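You operate a simulated robot arm through the tools that you are given. There is no shell and no other tool.

You are at the controls of a simulated robot arm. One attempt, no reset.

TASK
Run the orange jet at 1 L/min on the check tube, stop the pump, and rack the jet.
Fine: open valve four and leave it open, valves one to three stay shut; let the gauge fall before pulling the jet; use the first cup of the plug rack.

It is judged by the outcome, as a careful person would: the job done as asked, and still so three seconds after it is handed in. It fails if anything else is knocked over, pushed out of place, dropped, spilled or broken.

THE ROBOT
A 6-joint arm with a fingered hand, fixed in place. Base frame: the origin is at the foot of the arm, x ahead of it, y to its left, z up; the work surface is at about z = 750. Lengths are in mm, angles in rad, forces in N, time in s.
With the tool pointing down near the work surface it reaches from about 160 to 880 mm from the base axis. Its first joint turns from -2.897 to 2.897 rad. Payload 5 kg.
Tool frame: the origin (TCP) lies between the finger pads and is the grasp point; the fingertips stand 37 mm ahead of it; z points along the fingers, y is the line along which they close. Largest opening 124 mm; the body of the gripper starts 43 mm behind the TCP. The gripper is a hand of 3 fingers: y runs from the thumb to the fingers, the wrist lies at [-21, -125, -215] in the tool frame.
Orientation is that of the tool frame in the base frame, as a unit quaternion [w, x, y, z]. With the fingers straight down and the wrist toward the robot, the tool's x, y and z point along [0, 1, 0], [1, 0, 0] and [0, 0, -1] of the base frame.

THE INTERFACE
- The arm moves only by the tool apply_moves. Its argument "plan" is one flat list of numbers, 6 for each row, row after row: the shift along the tool's x, y, z in mm, then the turn, a rotation vector about the tool's x, y, z in rad. In form: [tx, ty, tz, rx, ry, rz, tx, ty, tz, rx, ry, rz, ...]. A call has 1 to 20 rows; each row is the pose to reach, as a shift and turn from the pose commanded when the call began, along the tool's axes at that moment. Rows are played at 5 a second. More than 50 mm and 0.15 rad between two rows, and nothing of the call is played. Where a pose cannot be reached the arm comes as near as it can. A force on the tool above 60 N (or 10 N above the force at the start of the call, whichever is more), or a blocked arm, ends the call early, and 0.2 s more pass. In this call time passes only in rows, and 0.2 s behind the last. The reply holds the time, the measured pose of the TCP, the force on the tool along the base axes, the opening and the grip force, in the units named above and with some noise, with the torque about the TCP (base axes, N m) and any sound that the robot's microphone picked up.
- Cameras (640 x 400 px; columns grow to the right, rows downward): "scene" is fixed at [51.1, -650.5, 1364.1]; the picture's right is [0.85, -0.53, 0.00], its down [-0.14, -0.22, -0.97] and it looks along [0.51, 0.82, -0.25] (base axes); focal length 335 px, centre (320, 200). "wrist" rides on the gripper at [72, -104, -154] in the tool frame; the picture's right is [-0.83, 0.26, -0.49], its down [-0.51, -0.72, 0.47] and it looks along [-0.23, 0.64, 0.73] (tool axes); focal length 243 px, centre (320, 200). There is no depth. A picture from a camera that has moved, and an enlarged one, comes with that camera's place and axes in the base frame and with its lens.
- capture(camera): a new picture of that camera. The clock stands still meanwhile.
- set_fingers(index, middle, thumb_bend, thumb_turn): sets how far each is bent, from 0 (flat) to 1 (curled in); at 0.3 the hand is open as for a grip, at 0.7 the pads meet at the TCP. One left out holds its place. A second passes; each finger stops where it meets its share of the squeeze, and holds until it gets a number again. It is the only way to open and close the hand. It gives what a move gives, with no picture; readings hold the bend of each and the force on the fingers (four entries, about 0 where the hand has none), thumb and palm. thumb_turn goes from beside the hand (0) to across from the fingers (1), as for a grip.
- enlarge(camera, box): a new picture of the part [left, top, right, bottom] of that camera's present view, enlarged. The clock stands still meanwhile.
- job_done(): hands the job in; it is judged then, once.

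Nothing tells you positions but the pictures and the camera data. Unless the task says otherwise, let go and move clear before handing in.

The tools are called as a command line: name --argument value ..., lists and objects as JSON in quotes. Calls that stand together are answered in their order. apply_moves: Moves the arm, as the interface text tells. Its arguments: {"type":"object","properties":{"plan":{"type":"array"}},"required":["plan"]} The other tools are called the same way: set_fingers (index, middle, thumb_bend, thumb_turn) moves the fingers one by one; capture (camera) takes a picture; enlarge (camera, box) takes an enlarged picture of a part of a camera's view; job_done () hands the job in.

At the start:

```text
time: 0.0
ee_pos: [638.1, 383.9, 1134.7]
tool_rot: [0.0, 0.706, 0.708, 0.0]
force: [0.9, 0.3, 0.0]
torque: [0.0, 0.03, 0.02]
finger_gap: 123.4
grip_force: 0.0
shape: jaw
bend: [0.3, 0.3, 0.3, 0.98]
finger forces: [0.0, 0.0, 0.0, 0.0, 0.0, 0.0]
```

scene: 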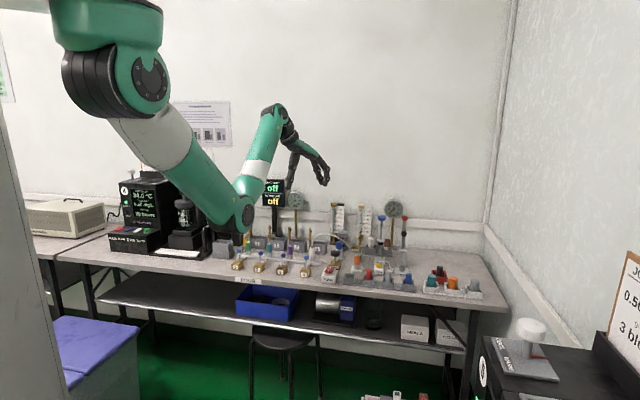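
wrist: 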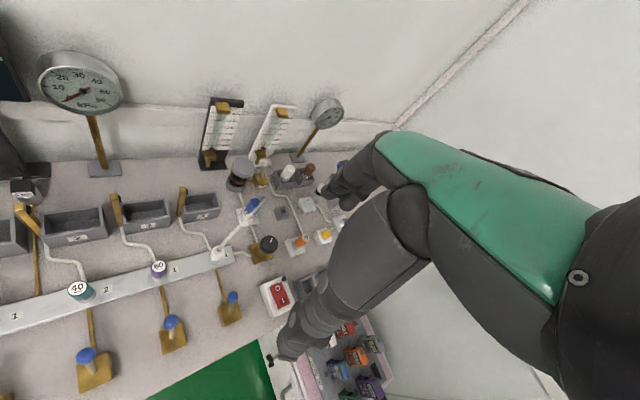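

I see a wet-bench with a manifold, gauges, flowmeters, valves and racks, all small in the picture. I'll enlarge several parts before moving.

enlarge --camera "scene" --box '[220, 190, 360, 290]'

enlarge --camera "scene" --box '[310, 190, 420, 290]'

enlarge --camera "scene" --box '[400, 240, 500, 310]'

enlarge --camera "scene" --box '[100, 160, 260, 270]'

enlarge --camera "wrist" --box '[180, 80, 380, 240]'

enlarge --camera "wrist" --box '[0, 160, 260, 400]'

enlarge --camera "wrist" --box '[230, 200, 430, 400]'

enlarge --camera "scene" --box '[460, 230, 640, 400]'

```text
4.00 times, centred on (290, 240) of scene
camera zoom: at [51.1, -650.5, 1364.1], right [0.85, -0.53, 0.0], down [-0.14, -0.22, -0.97], along [0.51, 0.82, -0.25], focal length 1339 px, centre (440, 40)
```

zoom: 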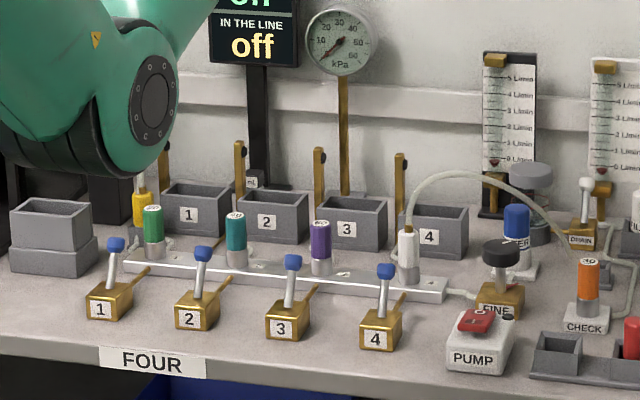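

```text
4.00 times, centred on (365, 240) of scene
camera zoom: at [51.1, -650.5, 1364.1], right [0.85, -0.53, 0.0], down [-0.14, -0.22, -0.97], along [0.51, 0.82, -0.25], focal length 1339 px, centre (140, 40)
```

zoom: 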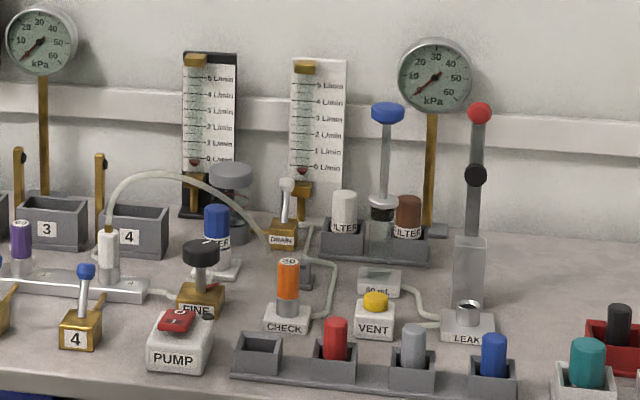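

```text
5.71 times, centred on (450, 275) of scene
camera zoom: at [51.1, -650.5, 1364.1], right [0.85, -0.53, 0.0], down [-0.14, -0.22, -0.97], along [0.51, 0.82, -0.25], focal length 1913 px, centre (-423, -229)
```

zoom: 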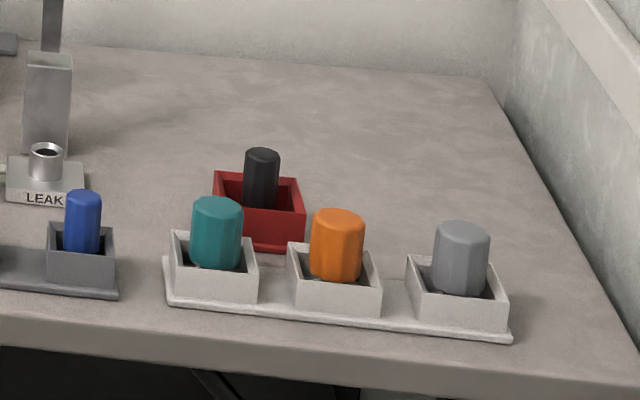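

```text
3.64 times, centred on (180, 215) of scene
camera zoom: at [51.1, -650.5, 1364.1], right [0.85, -0.53, 0.0], down [-0.14, -0.22, -0.97], along [0.51, 0.82, -0.25], focal length 1218 px, centre (829, 146)
```

zoom: 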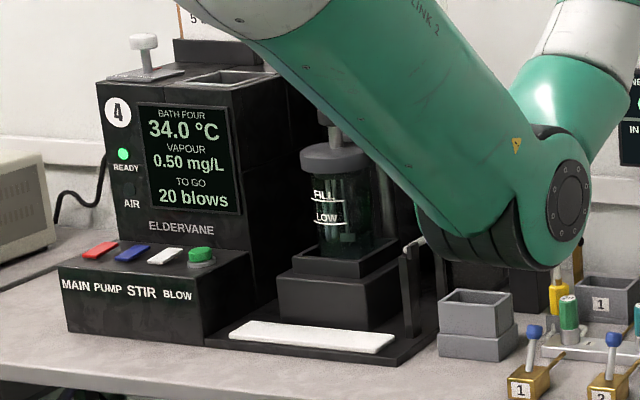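

```text
2.50 times, centred on (280, 160) of wrist
camera zoom: at [533.9, 455.9, 1287.7], right [0.26, -0.83, 0.49], down [-0.72, -0.51, -0.47], along [0.64, -0.23, -0.73], focal length 606 px, centre (420, 300)
```

zoom: 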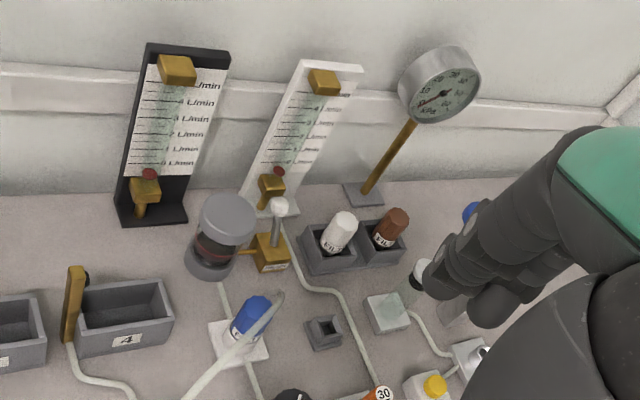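

```text
1.67 times, centred on (130, 280) of wrist
camera zoom: at [533.9, 455.9, 1287.7], right [0.26, -0.83, 0.49], down [-0.72, -0.51, -0.47], along [0.64, -0.23, -0.73], focal length 404 px, centre (637, 67)
```

zoom: 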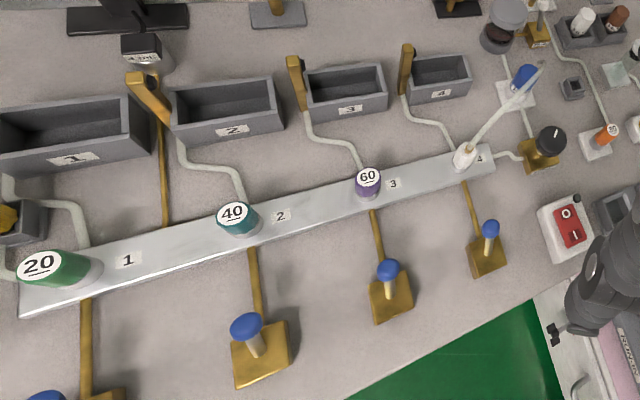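

```text
2.00 times, centred on (330, 300) of wrist
camera zoom: at [533.9, 455.9, 1287.7], right [0.26, -0.83, 0.49], down [-0.72, -0.51, -0.47], along [0.64, -0.23, -0.73], focal length 485 px, centre (300, 0)
```

zoom: 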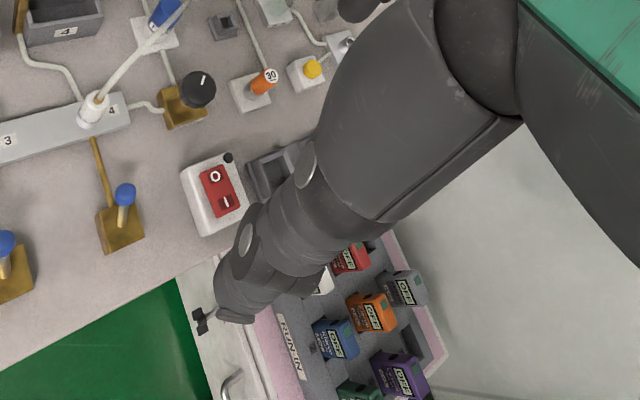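

```text
2.35 times, centred on (550, 315) of scene
camera zoom: at [51.1, -650.5, 1364.1], right [0.85, -0.53, 0.0], down [-0.14, -0.22, -0.97], along [0.51, 0.82, -0.25], focal length 788 px, centre (-221, -71)
```

zoom: 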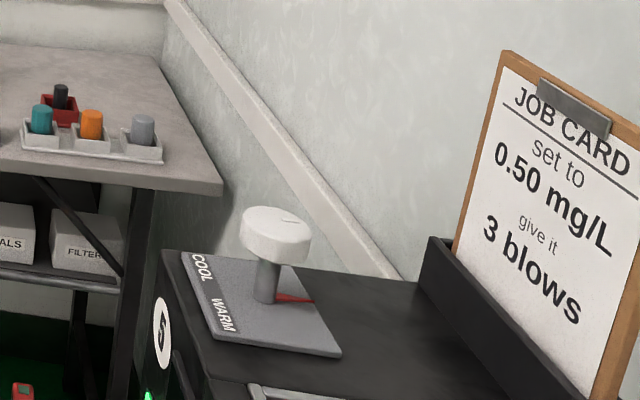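

I need more detail on the display, the gauges, the tube routing and the check block. I'll zoom further before moving.

enlarge --camera "scene" --box '[255, 170, 315, 210]'

enlarge --camera "scene" --box '[315, 225, 375, 265]'

enlarge --camera "scene" --box '[355, 215, 415, 255]'

enlarge --camera "scene" --box '[320, 250, 380, 290]'

enlarge --camera "scene" --box '[365, 250, 425, 290]'

enlarge --camera "scene" --box '[325, 195, 385, 235]'

enlarge --camera "scene" --box '[230, 235, 290, 275]'

enlarge --camera "scene" --box '[280, 235, 340, 275]'

enlarge --camera "wrist" --box '[200, 180, 340, 270]'

```text
10.00 times, centred on (285, 190) of scene
camera zoom: at [51.1, -650.5, 1364.1], right [0.85, -0.53, 0.0], down [-0.14, -0.22, -0.97], along [0.51, 0.82, -0.25], focal length 3348 px, centre (670, 300)
```

zoom: 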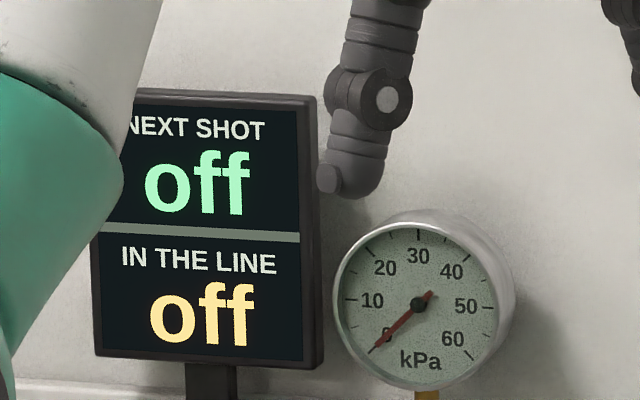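

```text
10.00 times, centred on (345, 245) of scene
camera zoom: at [51.1, -650.5, 1364.1], right [0.85, -0.53, 0.0], down [-0.14, -0.22, -0.97], along [0.51, 0.82, -0.25], focal length 3348 px, centre (70, -250)
```

zoom: 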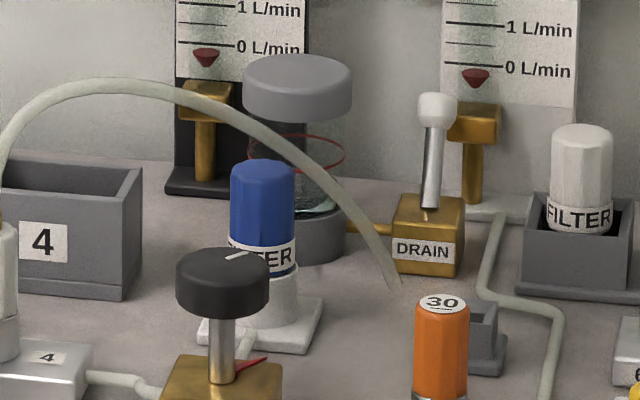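

```text
10.00 times, centred on (385, 235) of scene
camera zoom: at [51.1, -650.5, 1364.1], right [0.85, -0.53, 0.0], down [-0.14, -0.22, -0.97], along [0.51, 0.82, -0.25], focal length 3348 px, centre (-330, -150)
```

zoom: 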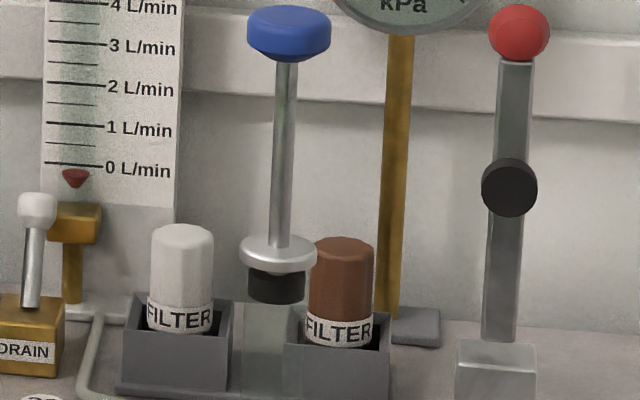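

```text
10.00 times, centred on (350, 270) of scene
camera zoom: at [51.1, -650.5, 1364.1], right [0.85, -0.53, 0.0], down [-0.14, -0.22, -0.97], along [0.51, 0.82, -0.25], focal length 3348 px, centre (20, -500)
```

zoom: 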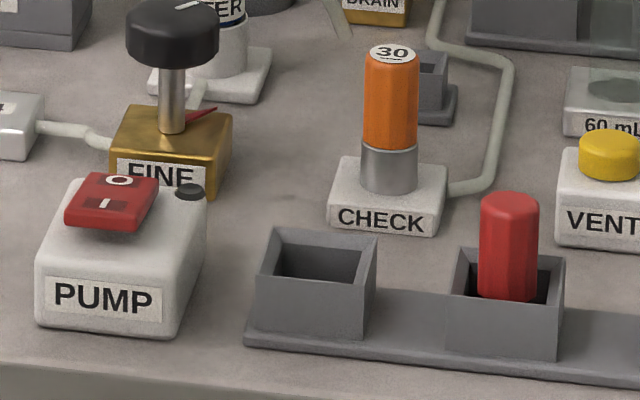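

```text
10.00 times, centred on (395, 270) of scene
camera zoom: at [51.1, -650.5, 1364.1], right [0.85, -0.53, 0.0], down [-0.14, -0.22, -0.97], along [0.51, 0.82, -0.25], focal length 3348 px, centre (-430, -500)
```

zoom: 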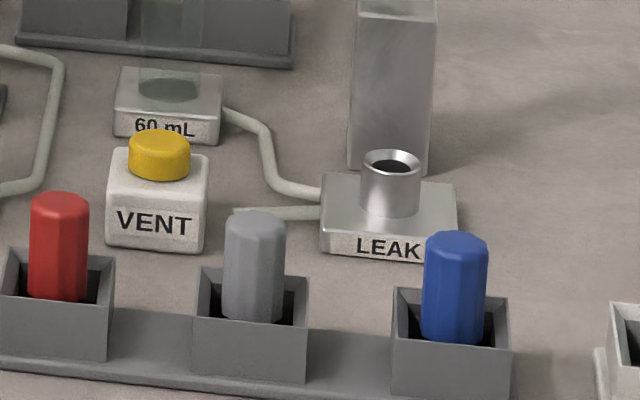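

```text
10.00 times, centred on (355, 215) of scene
camera zoom: at [51.1, -650.5, 1364.1], right [0.85, -0.53, 0.0], down [-0.14, -0.22, -0.97], along [0.51, 0.82, -0.25], focal length 3348 px, centre (-30, 50)
```

zoom: 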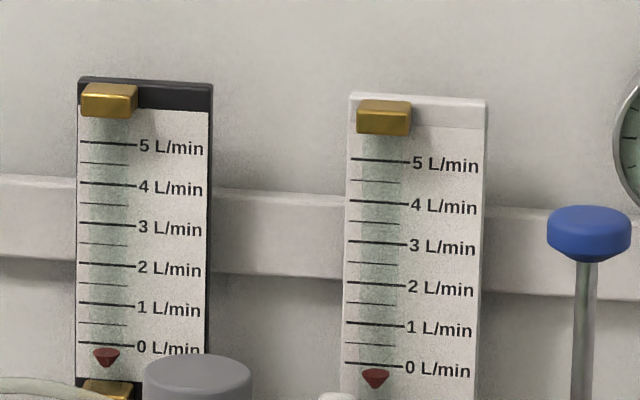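

```text
10.00 times, centred on (260, 255) of scene
camera zoom: at [51.1, -650.5, 1364.1], right [0.85, -0.53, 0.0], down [-0.14, -0.22, -0.97], along [0.51, 0.82, -0.25], focal length 3348 px, centre (920, -350)
```

zoom: 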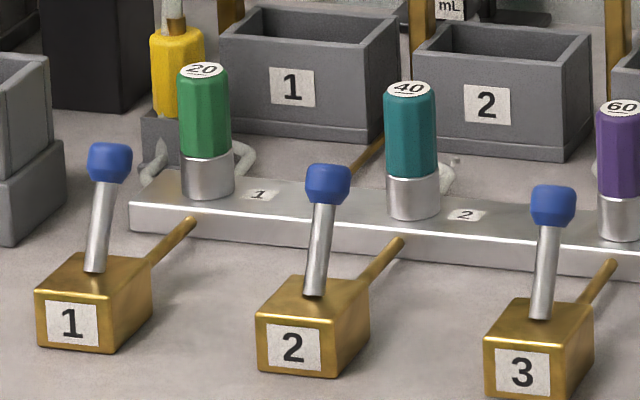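

```text
10.00 times, centred on (310, 255) of scene
camera zoom: at [51.1, -650.5, 1364.1], right [0.85, -0.53, 0.0], down [-0.14, -0.22, -0.97], along [0.51, 0.82, -0.25], focal length 3348 px, centre (420, -350)
```

zoom: 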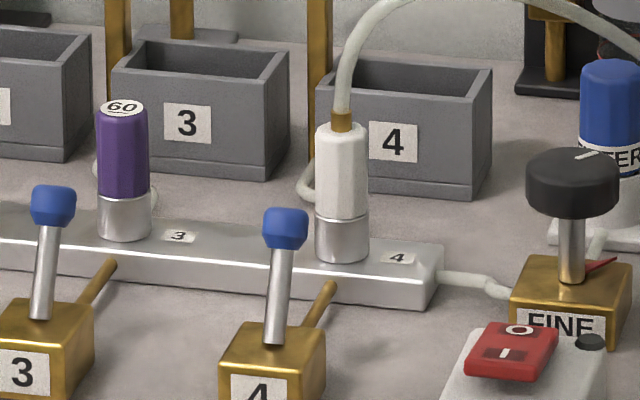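

```text
4.44 times, centred on (270, 225) of wrist
camera zoom: at [533.9, 455.9, 1287.7], right [0.26, -0.83, 0.49], down [-0.72, -0.51, -0.47], along [0.64, -0.23, -0.73], focal length 1078 px, centre (542, 89)
```

zoom: 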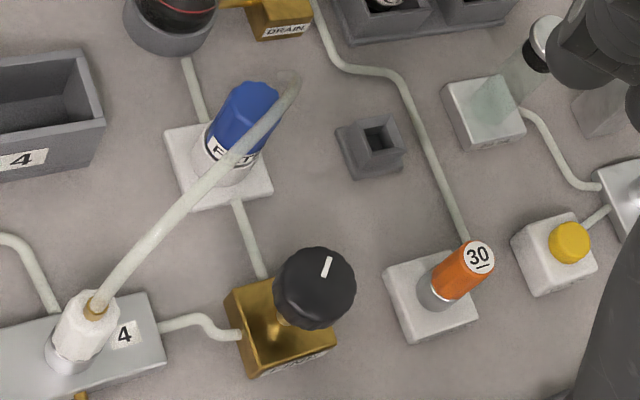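

The bench runs about 45° to my base axes. The orange "30" jet already sits on the CHECK seat, at about (827, 308, top 815). Valve 4's blue knob is at about (648, 398, 810), the FINE knob at (770, 378, 811) and the pump rocker at (695, 308, 788), with its O side down. Next I'll yaw the hand square to the bench and take a closer view.

apply_moves --plan '[-14.7, -11.4, 21, 0, 0, -0.098, -29.3, -22.9, 42, 0, 0, -0.196, -44, -34.3, 64, 0, 0, -0.294, -58.7, -45.7, 85, 0, 0, -0.3925, -73.3, -57.2, 106, 0, 0, -0.49, -88, -68.6, 127, 0, 0, -0.589, -102.6, -80, 149, 0, 0, -0.687, -117.3, -91.5, 170, 0, 0, -0.785]'

capture --camera "wrist"

capture --camera "scene"

```text
time: 1.8
ee_pos: [545.1, 266.8, 965.1]
tool_rot: [0.001, 0.382, 0.924, 0.0]
force: [0.0, -0.3, 1.0]
torque: [-0.02, -0.04, -0.03]
finger_gap: 123.9
grip_force: 0.0
shape: jaw
bend: [0.3, 0.3, 0.3, 0.98]
finger forces: [0.0, 0.1, 0.0, 0.0, 0.0, 0.1]
```

```text
taken
camera wrist: at [420.9, 243.0, 1118.6], right [0.77, -0.4, 0.49], down [-0.15, -0.87, -0.47], along [0.62, 0.29, -0.73], focal length 243 px, centre (320, 200)
```

wrist: 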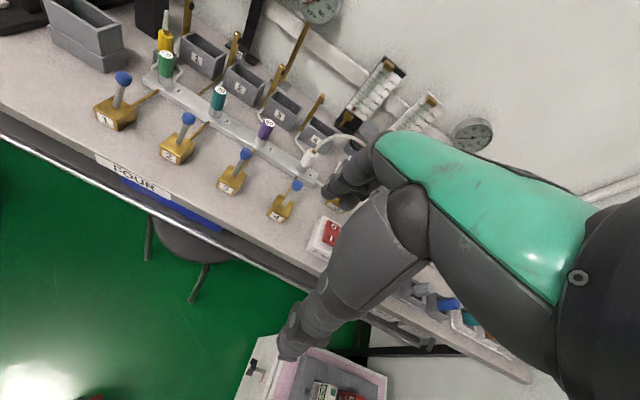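

```text
taken
```

scene: 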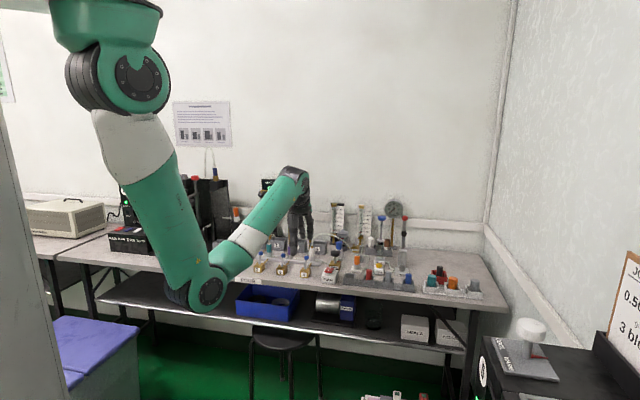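

The hand is now square to the bench and the levers are visible. I'll zoom on valve 4 and the pump to refine positions.

enlarge --camera "wrist" --box '[200, 120, 360, 270]'

enlarge --camera "scene" --box '[250, 220, 350, 290]'

enlarge --camera "scene" --box '[270, 160, 330, 260]'

```text
2.67 times, centred on (280, 195) of wrist
camera zoom: at [420.9, 243.0, 1118.6], right [0.77, -0.4, 0.49], down [-0.15, -0.87, -0.47], along [0.62, 0.29, -0.73], focal length 647 px, centre (427, 213)
```

zoom: 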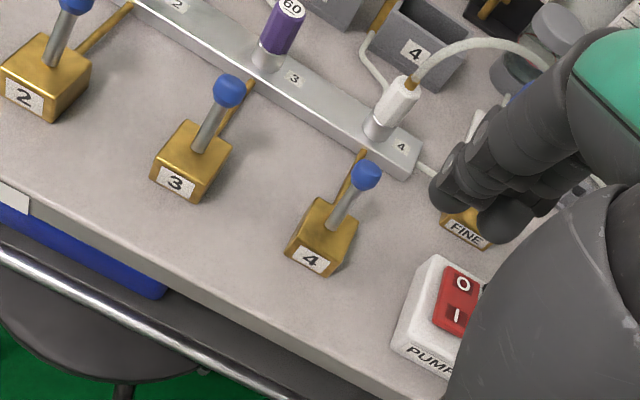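

```text
5.71 times, centred on (300, 255) of scene
camera zoom: at [51.1, -650.5, 1364.1], right [0.85, -0.53, 0.0], down [-0.14, -0.22, -0.97], along [0.51, 0.82, -0.25], focal length 1913 px, centre (434, -114)
```

zoom: 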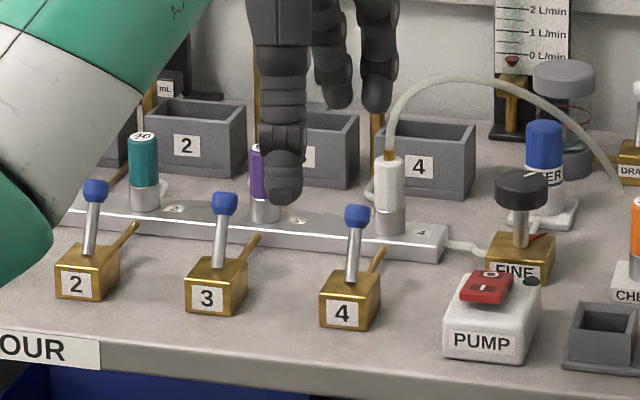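

```text
4.00 times, centred on (300, 210) of scene
camera zoom: at [51.1, -650.5, 1364.1], right [0.85, -0.53, 0.0], down [-0.14, -0.22, -0.97], along [0.51, 0.82, -0.25], focal length 1339 px, centre (400, 160)
```

zoom: 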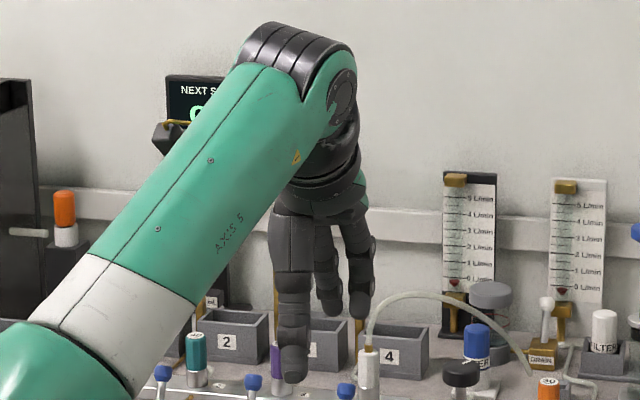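

A second orange item is visible on the left by the dark machine, so I'll look at it before assuming which jet is meant.

enlarge --camera "scene" --box '[170, 165, 270, 265]'

enlarge --camera "scene" --box '[340, 370, 460, 400]'

enlarge --camera "scene" --box '[170, 90, 240, 150]'

enlarge --camera "wrist" --box '[0, 0, 240, 170]'

enlarge --camera "wrist" --box '[230, 330, 400, 400]'

```text
4.00 times, centred on (220, 215) of scene
camera zoom: at [51.1, -650.5, 1364.1], right [0.85, -0.53, 0.0], down [-0.14, -0.22, -0.97], along [0.51, 0.82, -0.25], focal length 1339 px, centre (720, 140)
```

zoom: 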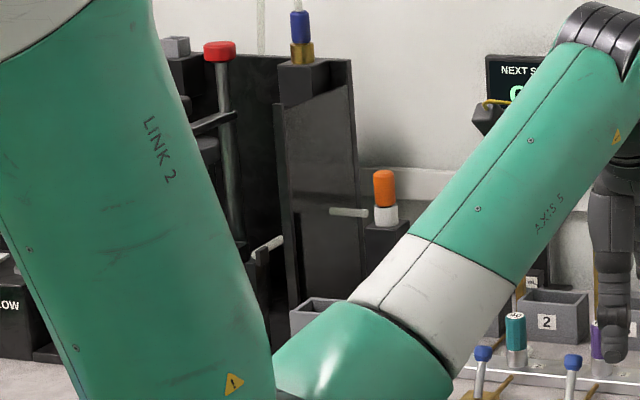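

```text
5.33 times, centred on (400, 385) of scene
camera zoom: at [51.1, -650.5, 1364.1], right [0.85, -0.53, 0.0], down [-0.14, -0.22, -0.97], along [0.51, 0.82, -0.25], focal length 1786 px, centre (-107, -787)
```

zoom: 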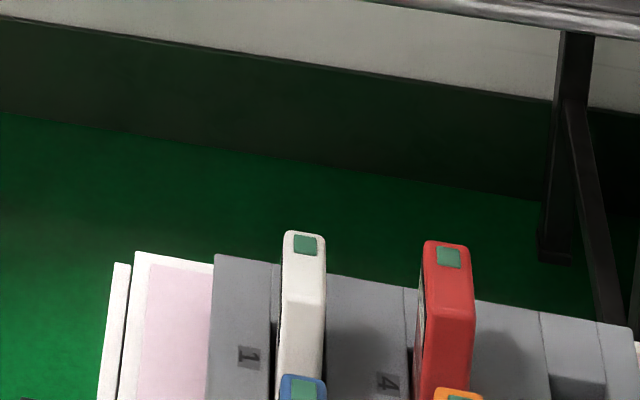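

```text
6.67 times, centred on (205, 120) of scene
camera zoom: at [51.1, -650.5, 1364.1], right [0.85, -0.53, 0.0], down [-0.14, -0.22, -0.97], along [0.51, 0.82, -0.25], focal length 2232 px, centre (1087, 733)
```

zoom: 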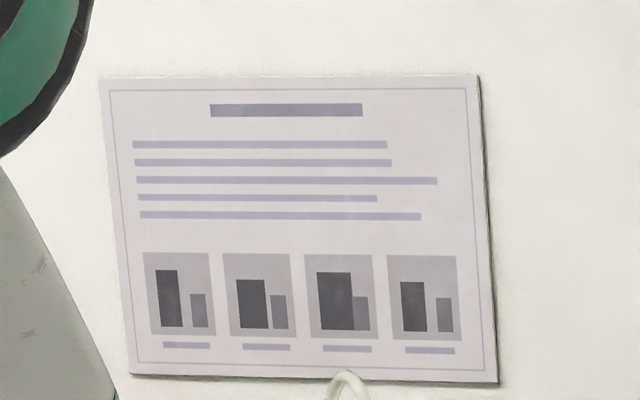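

```text
2.35 times, centred on (120, 85) of wrist
camera zoom: at [420.9, 243.0, 1118.6], right [0.77, -0.4, 0.49], down [-0.15, -0.87, -0.47], along [0.62, 0.29, -0.73], focal length 571 px, centre (791, 471)
```

zoom: 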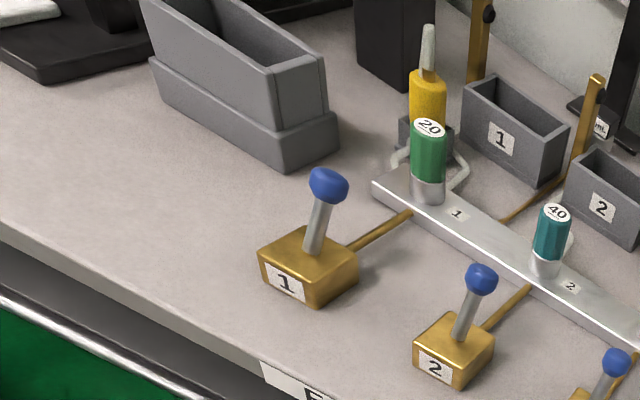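

```text
3.76 times, centred on (315, 365) of wrist
camera zoom: at [420.9, 243.0, 1118.6], right [0.77, -0.4, 0.49], down [-0.15, -0.87, -0.47], along [0.62, 0.29, -0.73], focal length 913 px, centre (339, -421)
```

zoom: 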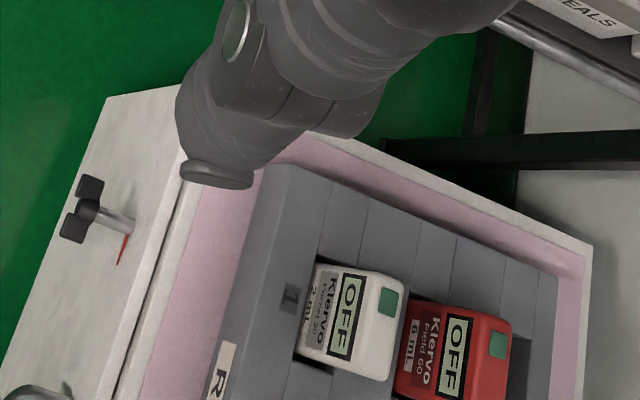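

That other orange piece belongs to the vapour machine and carries no number, so the "30" jet on CHECK is the one. Valve 4's lever leans toward the wall with its knob at bench coordinates u≈176, v≈741, so I'll narrow the hand before hooking it.

set_fingers --index 0.5 --middle 0.5 --thumb_bend 0.5 --thumb_turn 1

capture --camera "wrist"

enlarge --camera "scene" --box '[260, 160, 340, 260]'

```text
time: 2.8
ee_pos: [546.0, 265.7, 966.4]
tool_rot: [-0.001, 0.382, 0.924, 0.0]
force: [0.3, -0.5, -0.2]
torque: [0.03, -0.01, 0.04]
finger_gap: 68.0
grip_force: 0.0
shape: fingers
bend: [0.5, 0.5, 0.5, 1.0]
finger forces: [0.0, 0.0, 0.0, 0.0, 0.0, 0.0]
```

```text
taken
camera wrist: at [421.3, 243.2, 1118.8], right [0.77, -0.4, 0.49], down [-0.15, -0.87, -0.47], along [0.62, 0.29, -0.73], focal length 243 px, centre (320, 200)
```

wrist: 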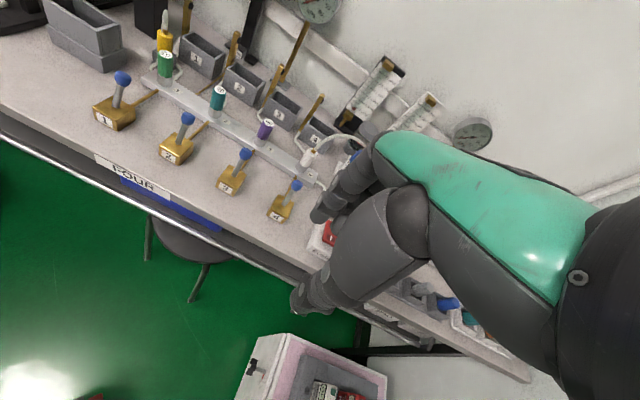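

```text
4.00 times, centred on (300, 210) of scene
camera zoom: at [51.1, -650.5, 1364.1], right [0.85, -0.53, 0.0], down [-0.14, -0.22, -0.97], along [0.51, 0.82, -0.25], focal length 1339 px, centre (400, 160)
```

zoom: 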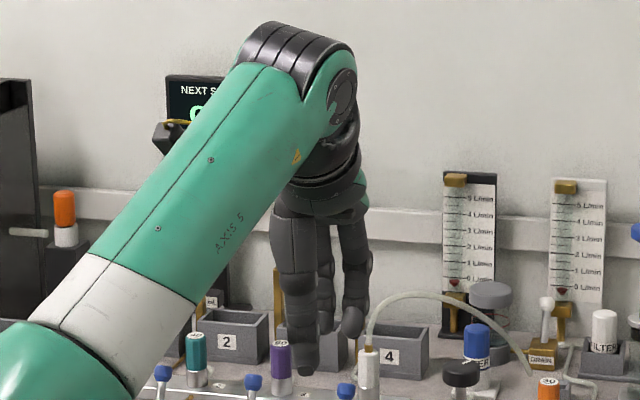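

The hand gap is 68 mm, and the fingertips show where my hand model predicts. I'll go over valve 4 so the fingers come down on the wall side of the knob and the thumb on the front side.

apply_moves --plan '[5.5, 38, 0, 0, 0, 0, 11, 76, 0, 0, 0, 0, 16.6, 114, 0, 0, 0, 0, 22.2, 152, 0, 0, 0, 0, 22.2, 152, 40, 0, 0, 0, 22.2, 152, 80, 0, 0, 0, 22.2, 152, 105, 0, 0, 0]'

enlarge --camera "scene" --box '[270, 200, 350, 290]'

capture --camera "wrist"

```text
time: 4.4
ee_pos: [638.8, 389.4, 860.7]
tool_rot: [0.0, 0.382, 0.924, 0.0]
force: [0.1, 0.1, -0.9]
torque: [0.0, -0.02, 0.01]
finger_gap: 67.8
grip_force: 0.1
shape: fingers
bend: [0.5, 0.5, 0.5, 1.0]
finger forces: [0.0, 0.0, 0.0, 0.0, 0.0, 0.1]
```

```text
4.44 times, centred on (310, 245) of scene
camera zoom: at [51.1, -650.5, 1364.1], right [0.85, -0.53, 0.0], down [-0.14, -0.22, -0.97], along [0.51, 0.82, -0.25], focal length 1488 px, centre (364, 0)
```

zoom: 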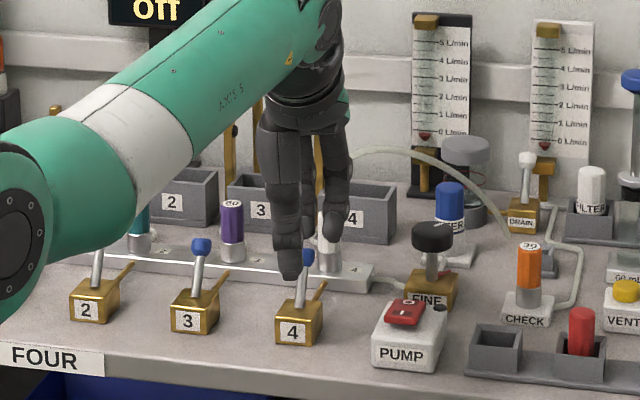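

```text
taken
camera wrist: at [513.6, 366.2, 1013.9], right [0.77, -0.4, 0.49], down [-0.15, -0.87, -0.47], along [0.62, 0.29, -0.73], focal length 243 px, centre (320, 200)
```

wrist: 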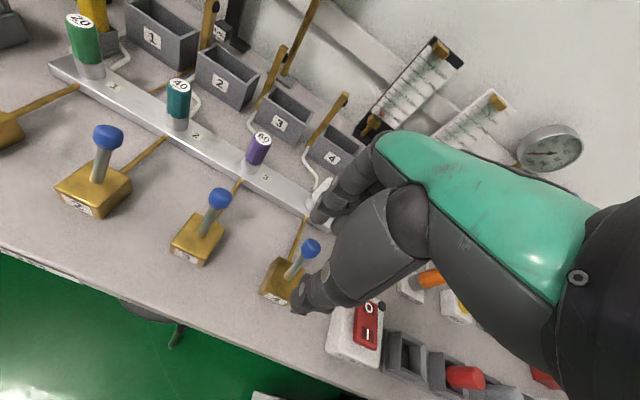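

enlarge --camera "wrist" --box '[260, 160, 380, 320]'

enlarge --camera "scene" --box '[290, 215, 340, 275]'

```text
2.50 times, centred on (320, 240) of wrist
camera zoom: at [513.6, 366.2, 1013.9], right [0.77, -0.4, 0.49], down [-0.15, -0.87, -0.47], along [0.62, 0.29, -0.73], focal length 606 px, centre (320, 100)
```

zoom: 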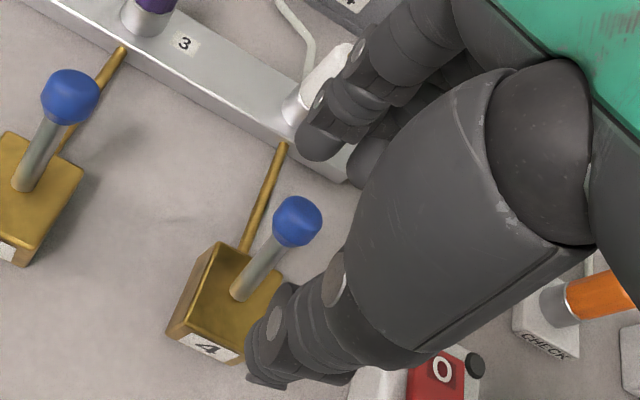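

```text
6.67 times, centred on (315, 245) of scene
camera zoom: at [51.1, -650.5, 1364.1], right [0.85, -0.53, 0.0], down [-0.14, -0.22, -0.97], along [0.51, 0.82, -0.25], focal length 2232 px, centre (353, -100)
```

zoom: 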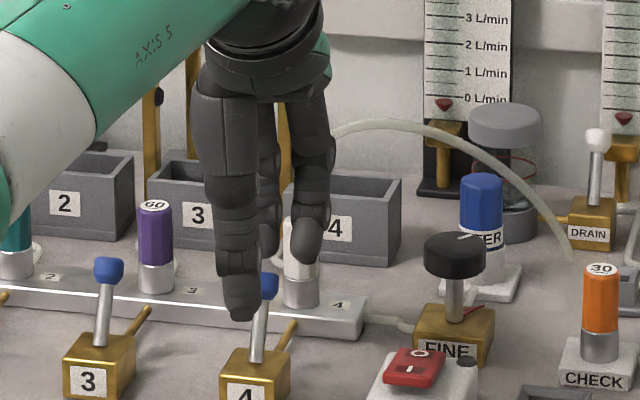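

The geometry checks out: the knob lies between fingers and thumb. I'll lower another 20 mm and draw toward the front in small steps.

apply_moves --plan '[0, 0, 20, 0, 0, 0, 0, -10, 20, 0, 0, 0, 0, -18, 20, 0, 0, 0, 0, -26, 20, 0, 0, 0, 0, -34, 20, 0, 0, 0, 0, -42, 20, 0, 0, 0]'

capture --camera "wrist"

enlarge --camera "scene" --box '[290, 215, 340, 275]'

```text
time: 5.8
ee_pos: [608.4, 359.0, 840.8]
tool_rot: [0.0, 0.382, 0.924, 0.0]
force: [-0.2, -0.2, 0.6]
torque: [-0.01, -0.02, 0.01]
finger_gap: 68.2
grip_force: 0.0
shape: fingers
bend: [0.5, 0.5, 0.5, 1.0]
finger forces: [0.0, 0.1, 0.0, 0.0, 0.1, 0.0]
```

```text
taken
camera wrist: at [484.1, 336.8, 992.6], right [0.77, -0.4, 0.49], down [-0.15, -0.87, -0.47], along [0.62, 0.29, -0.73], focal length 243 px, centre (320, 200)
```

wrist: 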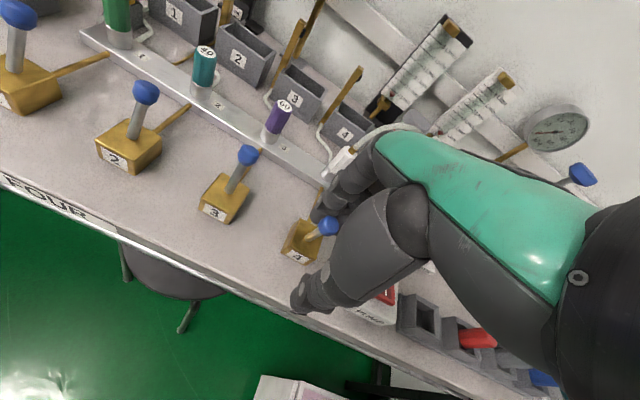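

```text
6.67 times, centred on (315, 245) of scene
camera zoom: at [51.1, -650.5, 1364.1], right [0.85, -0.53, 0.0], down [-0.14, -0.22, -0.97], along [0.51, 0.82, -0.25], focal length 2232 px, centre (353, -100)
```

zoom: 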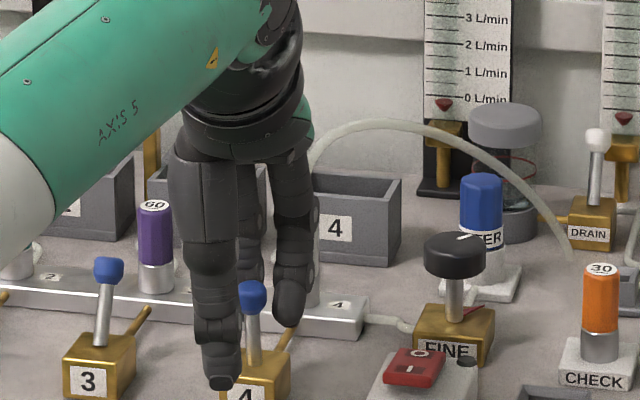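

The lever follows freely and is now upright. I'll keep drawing it forward.

apply_moves --plan '[0, -8, 0, 0, 0, 0, 0, -16, 0, 0, 0, 0, 0, -24, 0, 0, 0, 0, 0, -31, 0, 0, 0, 0]'

capture --camera "wrist"

enlarge --camera "scene" --box '[290, 215, 340, 275]'

```text
time: 6.8
ee_pos: [587.2, 337.8, 840.6]
tool_rot: [0.0, 0.382, 0.924, 0.001]
force: [7.8, 7.3, -1.4]
torque: [0.16, -0.19, -0.09]
finger_gap: 80.7
grip_force: 4.6
shape: fingers
bend: [0.42, 0.5, 0.5, 1.0]
finger forces: [10.2, 0.0, 0.0, 0.0, 0.1, 0.0]
```

```text
taken
camera wrist: at [463.0, 314.8, 993.8], right [0.77, -0.4, 0.49], down [-0.15, -0.87, -0.47], along [0.62, 0.29, -0.73], focal length 243 px, centre (320, 200)
```

wrist: 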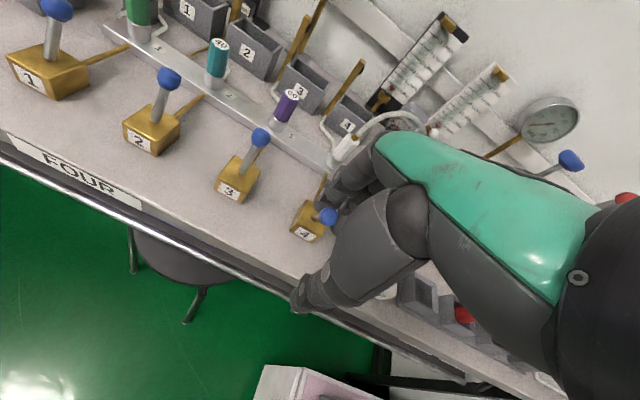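

```text
6.67 times, centred on (315, 245) of scene
camera zoom: at [51.1, -650.5, 1364.1], right [0.85, -0.53, 0.0], down [-0.14, -0.22, -0.97], along [0.51, 0.82, -0.25], focal length 2232 px, centre (353, -100)
```

zoom: 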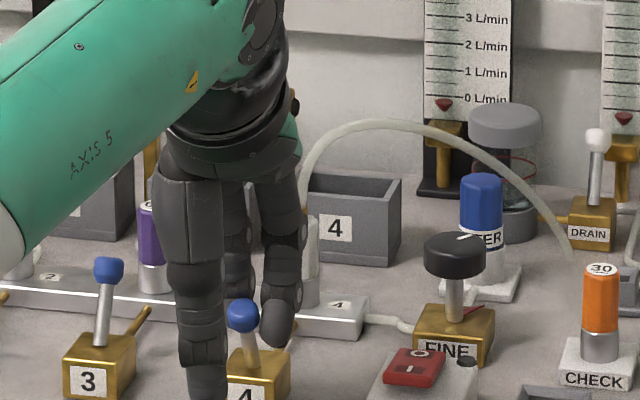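

The index finger met 10 N with the knob at v≈696, which mirrors its start position, so the lever seems to be at its open stop. I'll back off and check that it stays there.

apply_moves --plan '[0, 8, 0, 0, 0, 0, 0, 16, -5, 0, 0, 0, 0, 16, -40, 0, 0, 0, 0, 16, -80, 0, 0, 0, 0, 16, -110, 0, 0, 0]'

capture --camera "wrist"

enlarge --camera "scene" --box '[270, 215, 340, 285]'

```text
time: 8.0
ee_pos: [596.8, 348.8, 948.1]
tool_rot: [-0.001, 0.382, 0.924, 0.0]
force: [-0.5, -0.6, -0.1]
torque: [-0.01, 0.03, 0.0]
finger_gap: 68.2
grip_force: 0.1
shape: fingers
bend: [0.5, 0.5, 0.5, 1.0]
finger forces: [0.1, 0.1, 0.0, 0.0, 0.1, 0.0]
```

```text
taken
camera wrist: at [471.4, 326.4, 1102.4], right [0.77, -0.4, 0.49], down [-0.15, -0.87, -0.47], along [0.62, 0.29, -0.73], focal length 243 px, centre (320, 200)
```

wrist: 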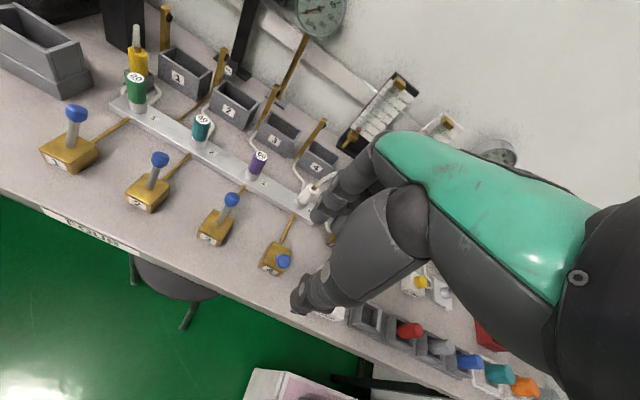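

```text
5.71 times, centred on (305, 250) of scene
camera zoom: at [51.1, -650.5, 1364.1], right [0.85, -0.53, 0.0], down [-0.14, -0.22, -0.97], along [0.51, 0.82, -0.25], focal length 1913 px, centre (406, -86)
```

zoom: 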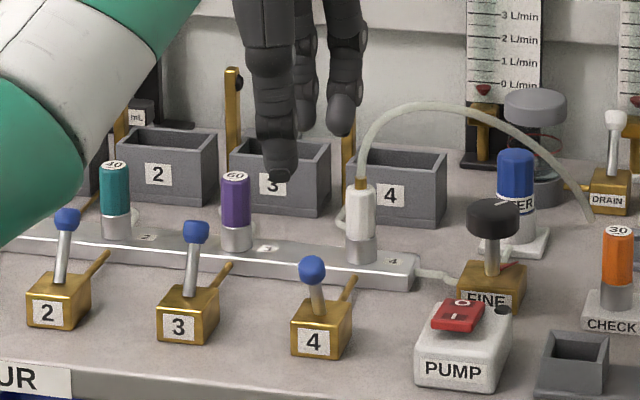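

Valve 4 now leans forward (open), and valves 1–3 are untouched. Next is the pump: I'll curl the middle finger and press the raised "I" end of the rocker with the index tip.

set_fingers --middle 1.0 --index 0.5 --thumb_bend 0.4

apply_moves --plan '[-36, -6, 0, 0, 0, 0, -72, -12, 0, 0, 0, 0, -107.6, -17.6, 0, 0, 0, 0, -107.6, -17.6, 35, 0, 0, 0, -107.6, -17.6, 70, 0, 0, 0]'

enlarge --camera "wrist" --box '[240, 140, 400, 340]'

enlarge --camera "scene" --box '[290, 195, 370, 295]'

```text
time: 9.0
ee_pos: [595.5, 349.1, 949.0]
tool_rot: [0.0, 0.382, 0.924, 0.0]
force: [-0.7, -0.5, 0.6]
torque: [0.0, 0.03, -0.02]
finger_gap: 82.8
grip_force: 0.0
shape: fingers
bend: [0.5, 1.0, 0.4, 0.99]
finger forces: [0.0, 0.1, 0.0, 0.1, 0.1, 0.0]
```

```text
time: 10.2
ee_pos: [660.8, 260.9, 879.4]
tool_rot: [0.0, 0.382, 0.924, 0.001]
force: [-0.3, -0.7, -0.9]
torque: [-0.01, 0.01, 0.02]
finger_gap: 82.8
grip_force: 0.0
shape: fingers
bend: [0.5, 1.0, 0.4, 0.99]
finger forces: [0.0, 0.0, 0.0, 0.0, 0.0, 0.0]
```

```text
2.00 times, centred on (320, 240) of wrist
camera zoom: at [535.8, 238.1, 1032.3], right [0.77, -0.4, 0.49], down [-0.15, -0.87, -0.47], along [0.62, 0.29, -0.73], focal length 485 px, centre (320, 120)
```

zoom: 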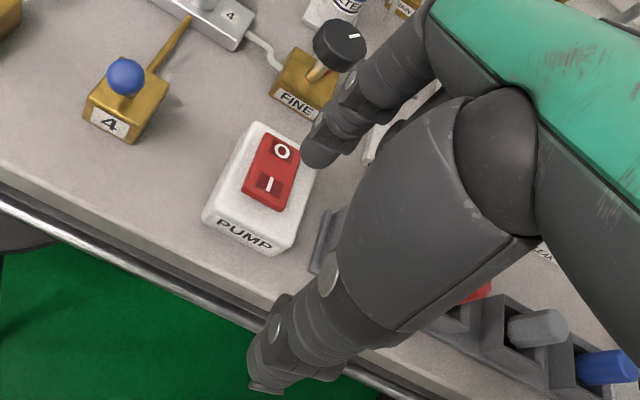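

```text
4.00 times, centred on (330, 245) of scene
camera zoom: at [51.1, -650.5, 1364.1], right [0.85, -0.53, 0.0], down [-0.14, -0.22, -0.97], along [0.51, 0.82, -0.25], focal length 1339 px, centre (280, 20)
```

zoom: 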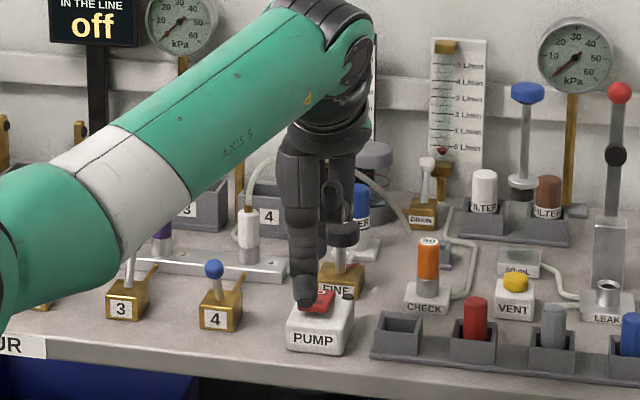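

I have a clear view of the rocker: I at (u 270, v 695), O at (u 272, v 724). I'll shift slightly and press the I end gently.

apply_moves --plan '[3.3, 2, 25, 0, 0, 0, 3.3, 2, 44, 0, 0, 0, 3.3, 2, 50, 0, 0, 0, 3.3, 2, 54, 0, 0, 0, 3.3, 2, 58, 0, 0, 0, 3.3, 2, 61, 0, 0, 0]'

enlarge --camera "wrist" --box '[240, 140, 400, 340]'

enlarge --camera "scene" --box '[290, 195, 370, 295]'

```text
time: 11.5
ee_pos: [667.9, 267.8, 831.7]
tool_rot: [0.006, 0.382, 0.924, 0.009]
force: [-3.1, -0.6, 10.8]
torque: [0.35, -0.11, 0.11]
finger_gap: 77.5
grip_force: 5.4
shape: fingers
bend: [0.53, 1.0, 0.4, 0.99]
finger forces: [10.7, 0.0, 0.1, 0.0, 0.0, 0.1]
stopped in row 6: the force on the tool passed its limit at 63 N (the readings are from after the stop); the commanded pose is now the measured one
```

```text
2.00 times, centred on (320, 240) of wrist
camera zoom: at [539.7, 243.4, 982.0], right [0.76, -0.41, 0.5], down [-0.14, -0.86, -0.48], along [0.63, 0.3, -0.72], focal length 485 px, centre (320, 120)
```

zoom: 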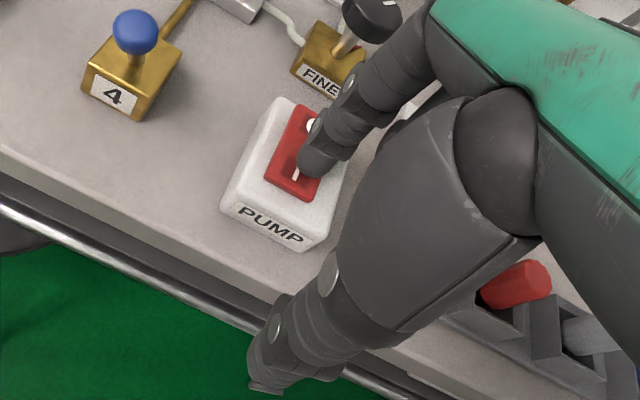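

```text
4.00 times, centred on (330, 245) of scene
camera zoom: at [51.1, -650.5, 1364.1], right [0.85, -0.53, 0.0], down [-0.14, -0.22, -0.97], along [0.51, 0.82, -0.25], focal length 1339 px, centre (280, 20)
```

zoom: 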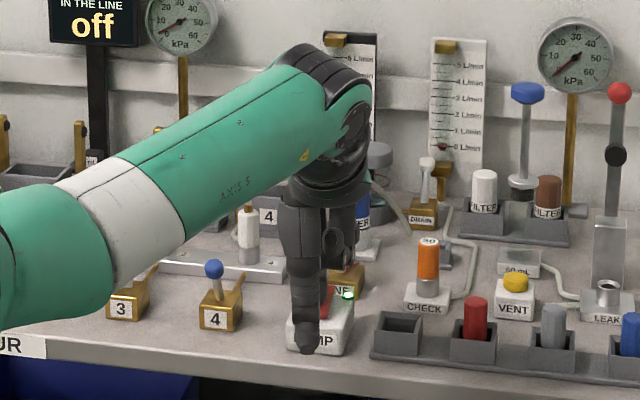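

The pump lamp is green, so it is running. I'll lift away and read the gauges and flowmeters.

apply_moves --plan '[0, 0, -20, 0, 0, 0, 0, 0, -50, 0, 0, 0, 0, 0, -80, 0, 0, 0]'

enlarge --camera "scene" --box '[270, 180, 410, 280]'

enlarge --camera "scene" --box '[325, 195, 385, 240]'

enlarge --camera "wrist" --box '[240, 140, 400, 340]'

```text
time: 12.3
ee_pos: [664.7, 267.6, 910.0]
tool_rot: [0.005, 0.383, 0.924, 0.007]
force: [0.1, -0.1, -0.8]
torque: [0.0, 0.02, -0.02]
finger_gap: 82.2
grip_force: 0.0
shape: fingers
bend: [0.5, 1.0, 0.4, 0.99]
finger forces: [0.1, 0.1, 0.0, 0.0, 0.0, 0.1]
```

```text
4.00 times, centred on (340, 230) of scene
camera zoom: at [51.1, -650.5, 1364.1], right [0.85, -0.53, 0.0], down [-0.14, -0.22, -0.97], along [0.51, 0.82, -0.25], focal length 1339 px, centre (240, 80)
```

zoom: 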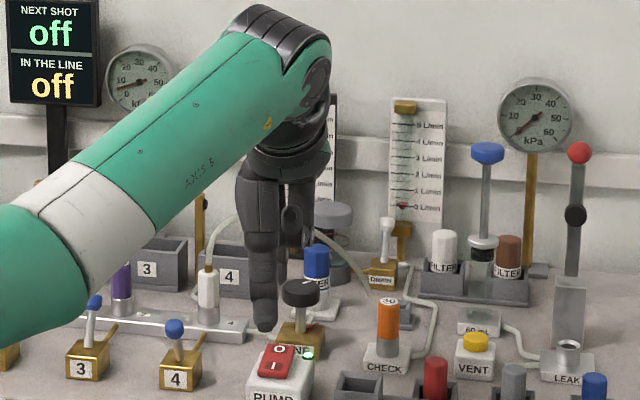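

```text
8.89 times, centred on (355, 218) of scene
camera zoom: at [51.1, -650.5, 1364.1], right [0.85, -0.53, 0.0], down [-0.14, -0.22, -0.97], along [0.51, 0.82, -0.25], focal length 2976 px, centre (9, 44)
```

zoom: 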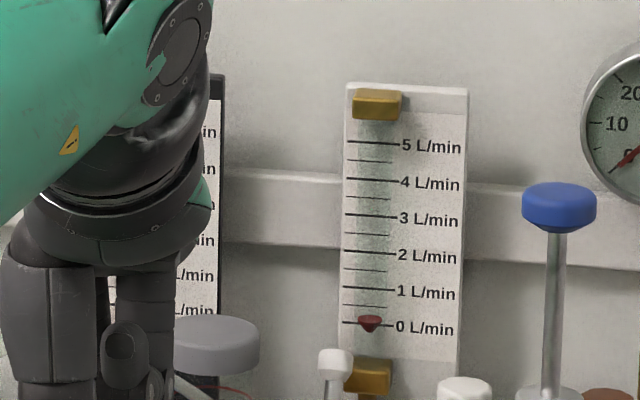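

```text
2.00 times, centred on (320, 240) of wrist
camera zoom: at [537.9, 243.5, 1060.3], right [0.76, -0.41, 0.5], down [-0.14, -0.86, -0.48], along [0.63, 0.3, -0.72], focal length 485 px, centre (320, 120)
```

zoom: 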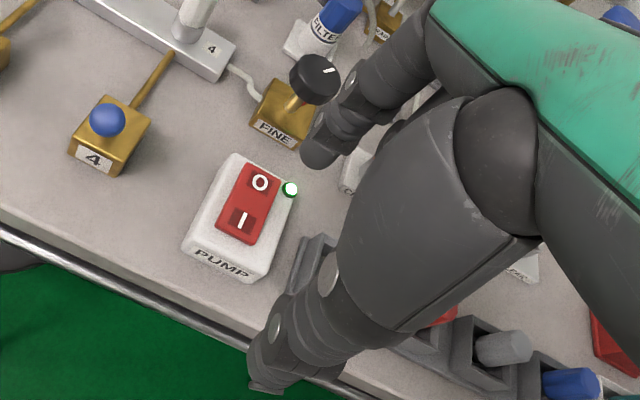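

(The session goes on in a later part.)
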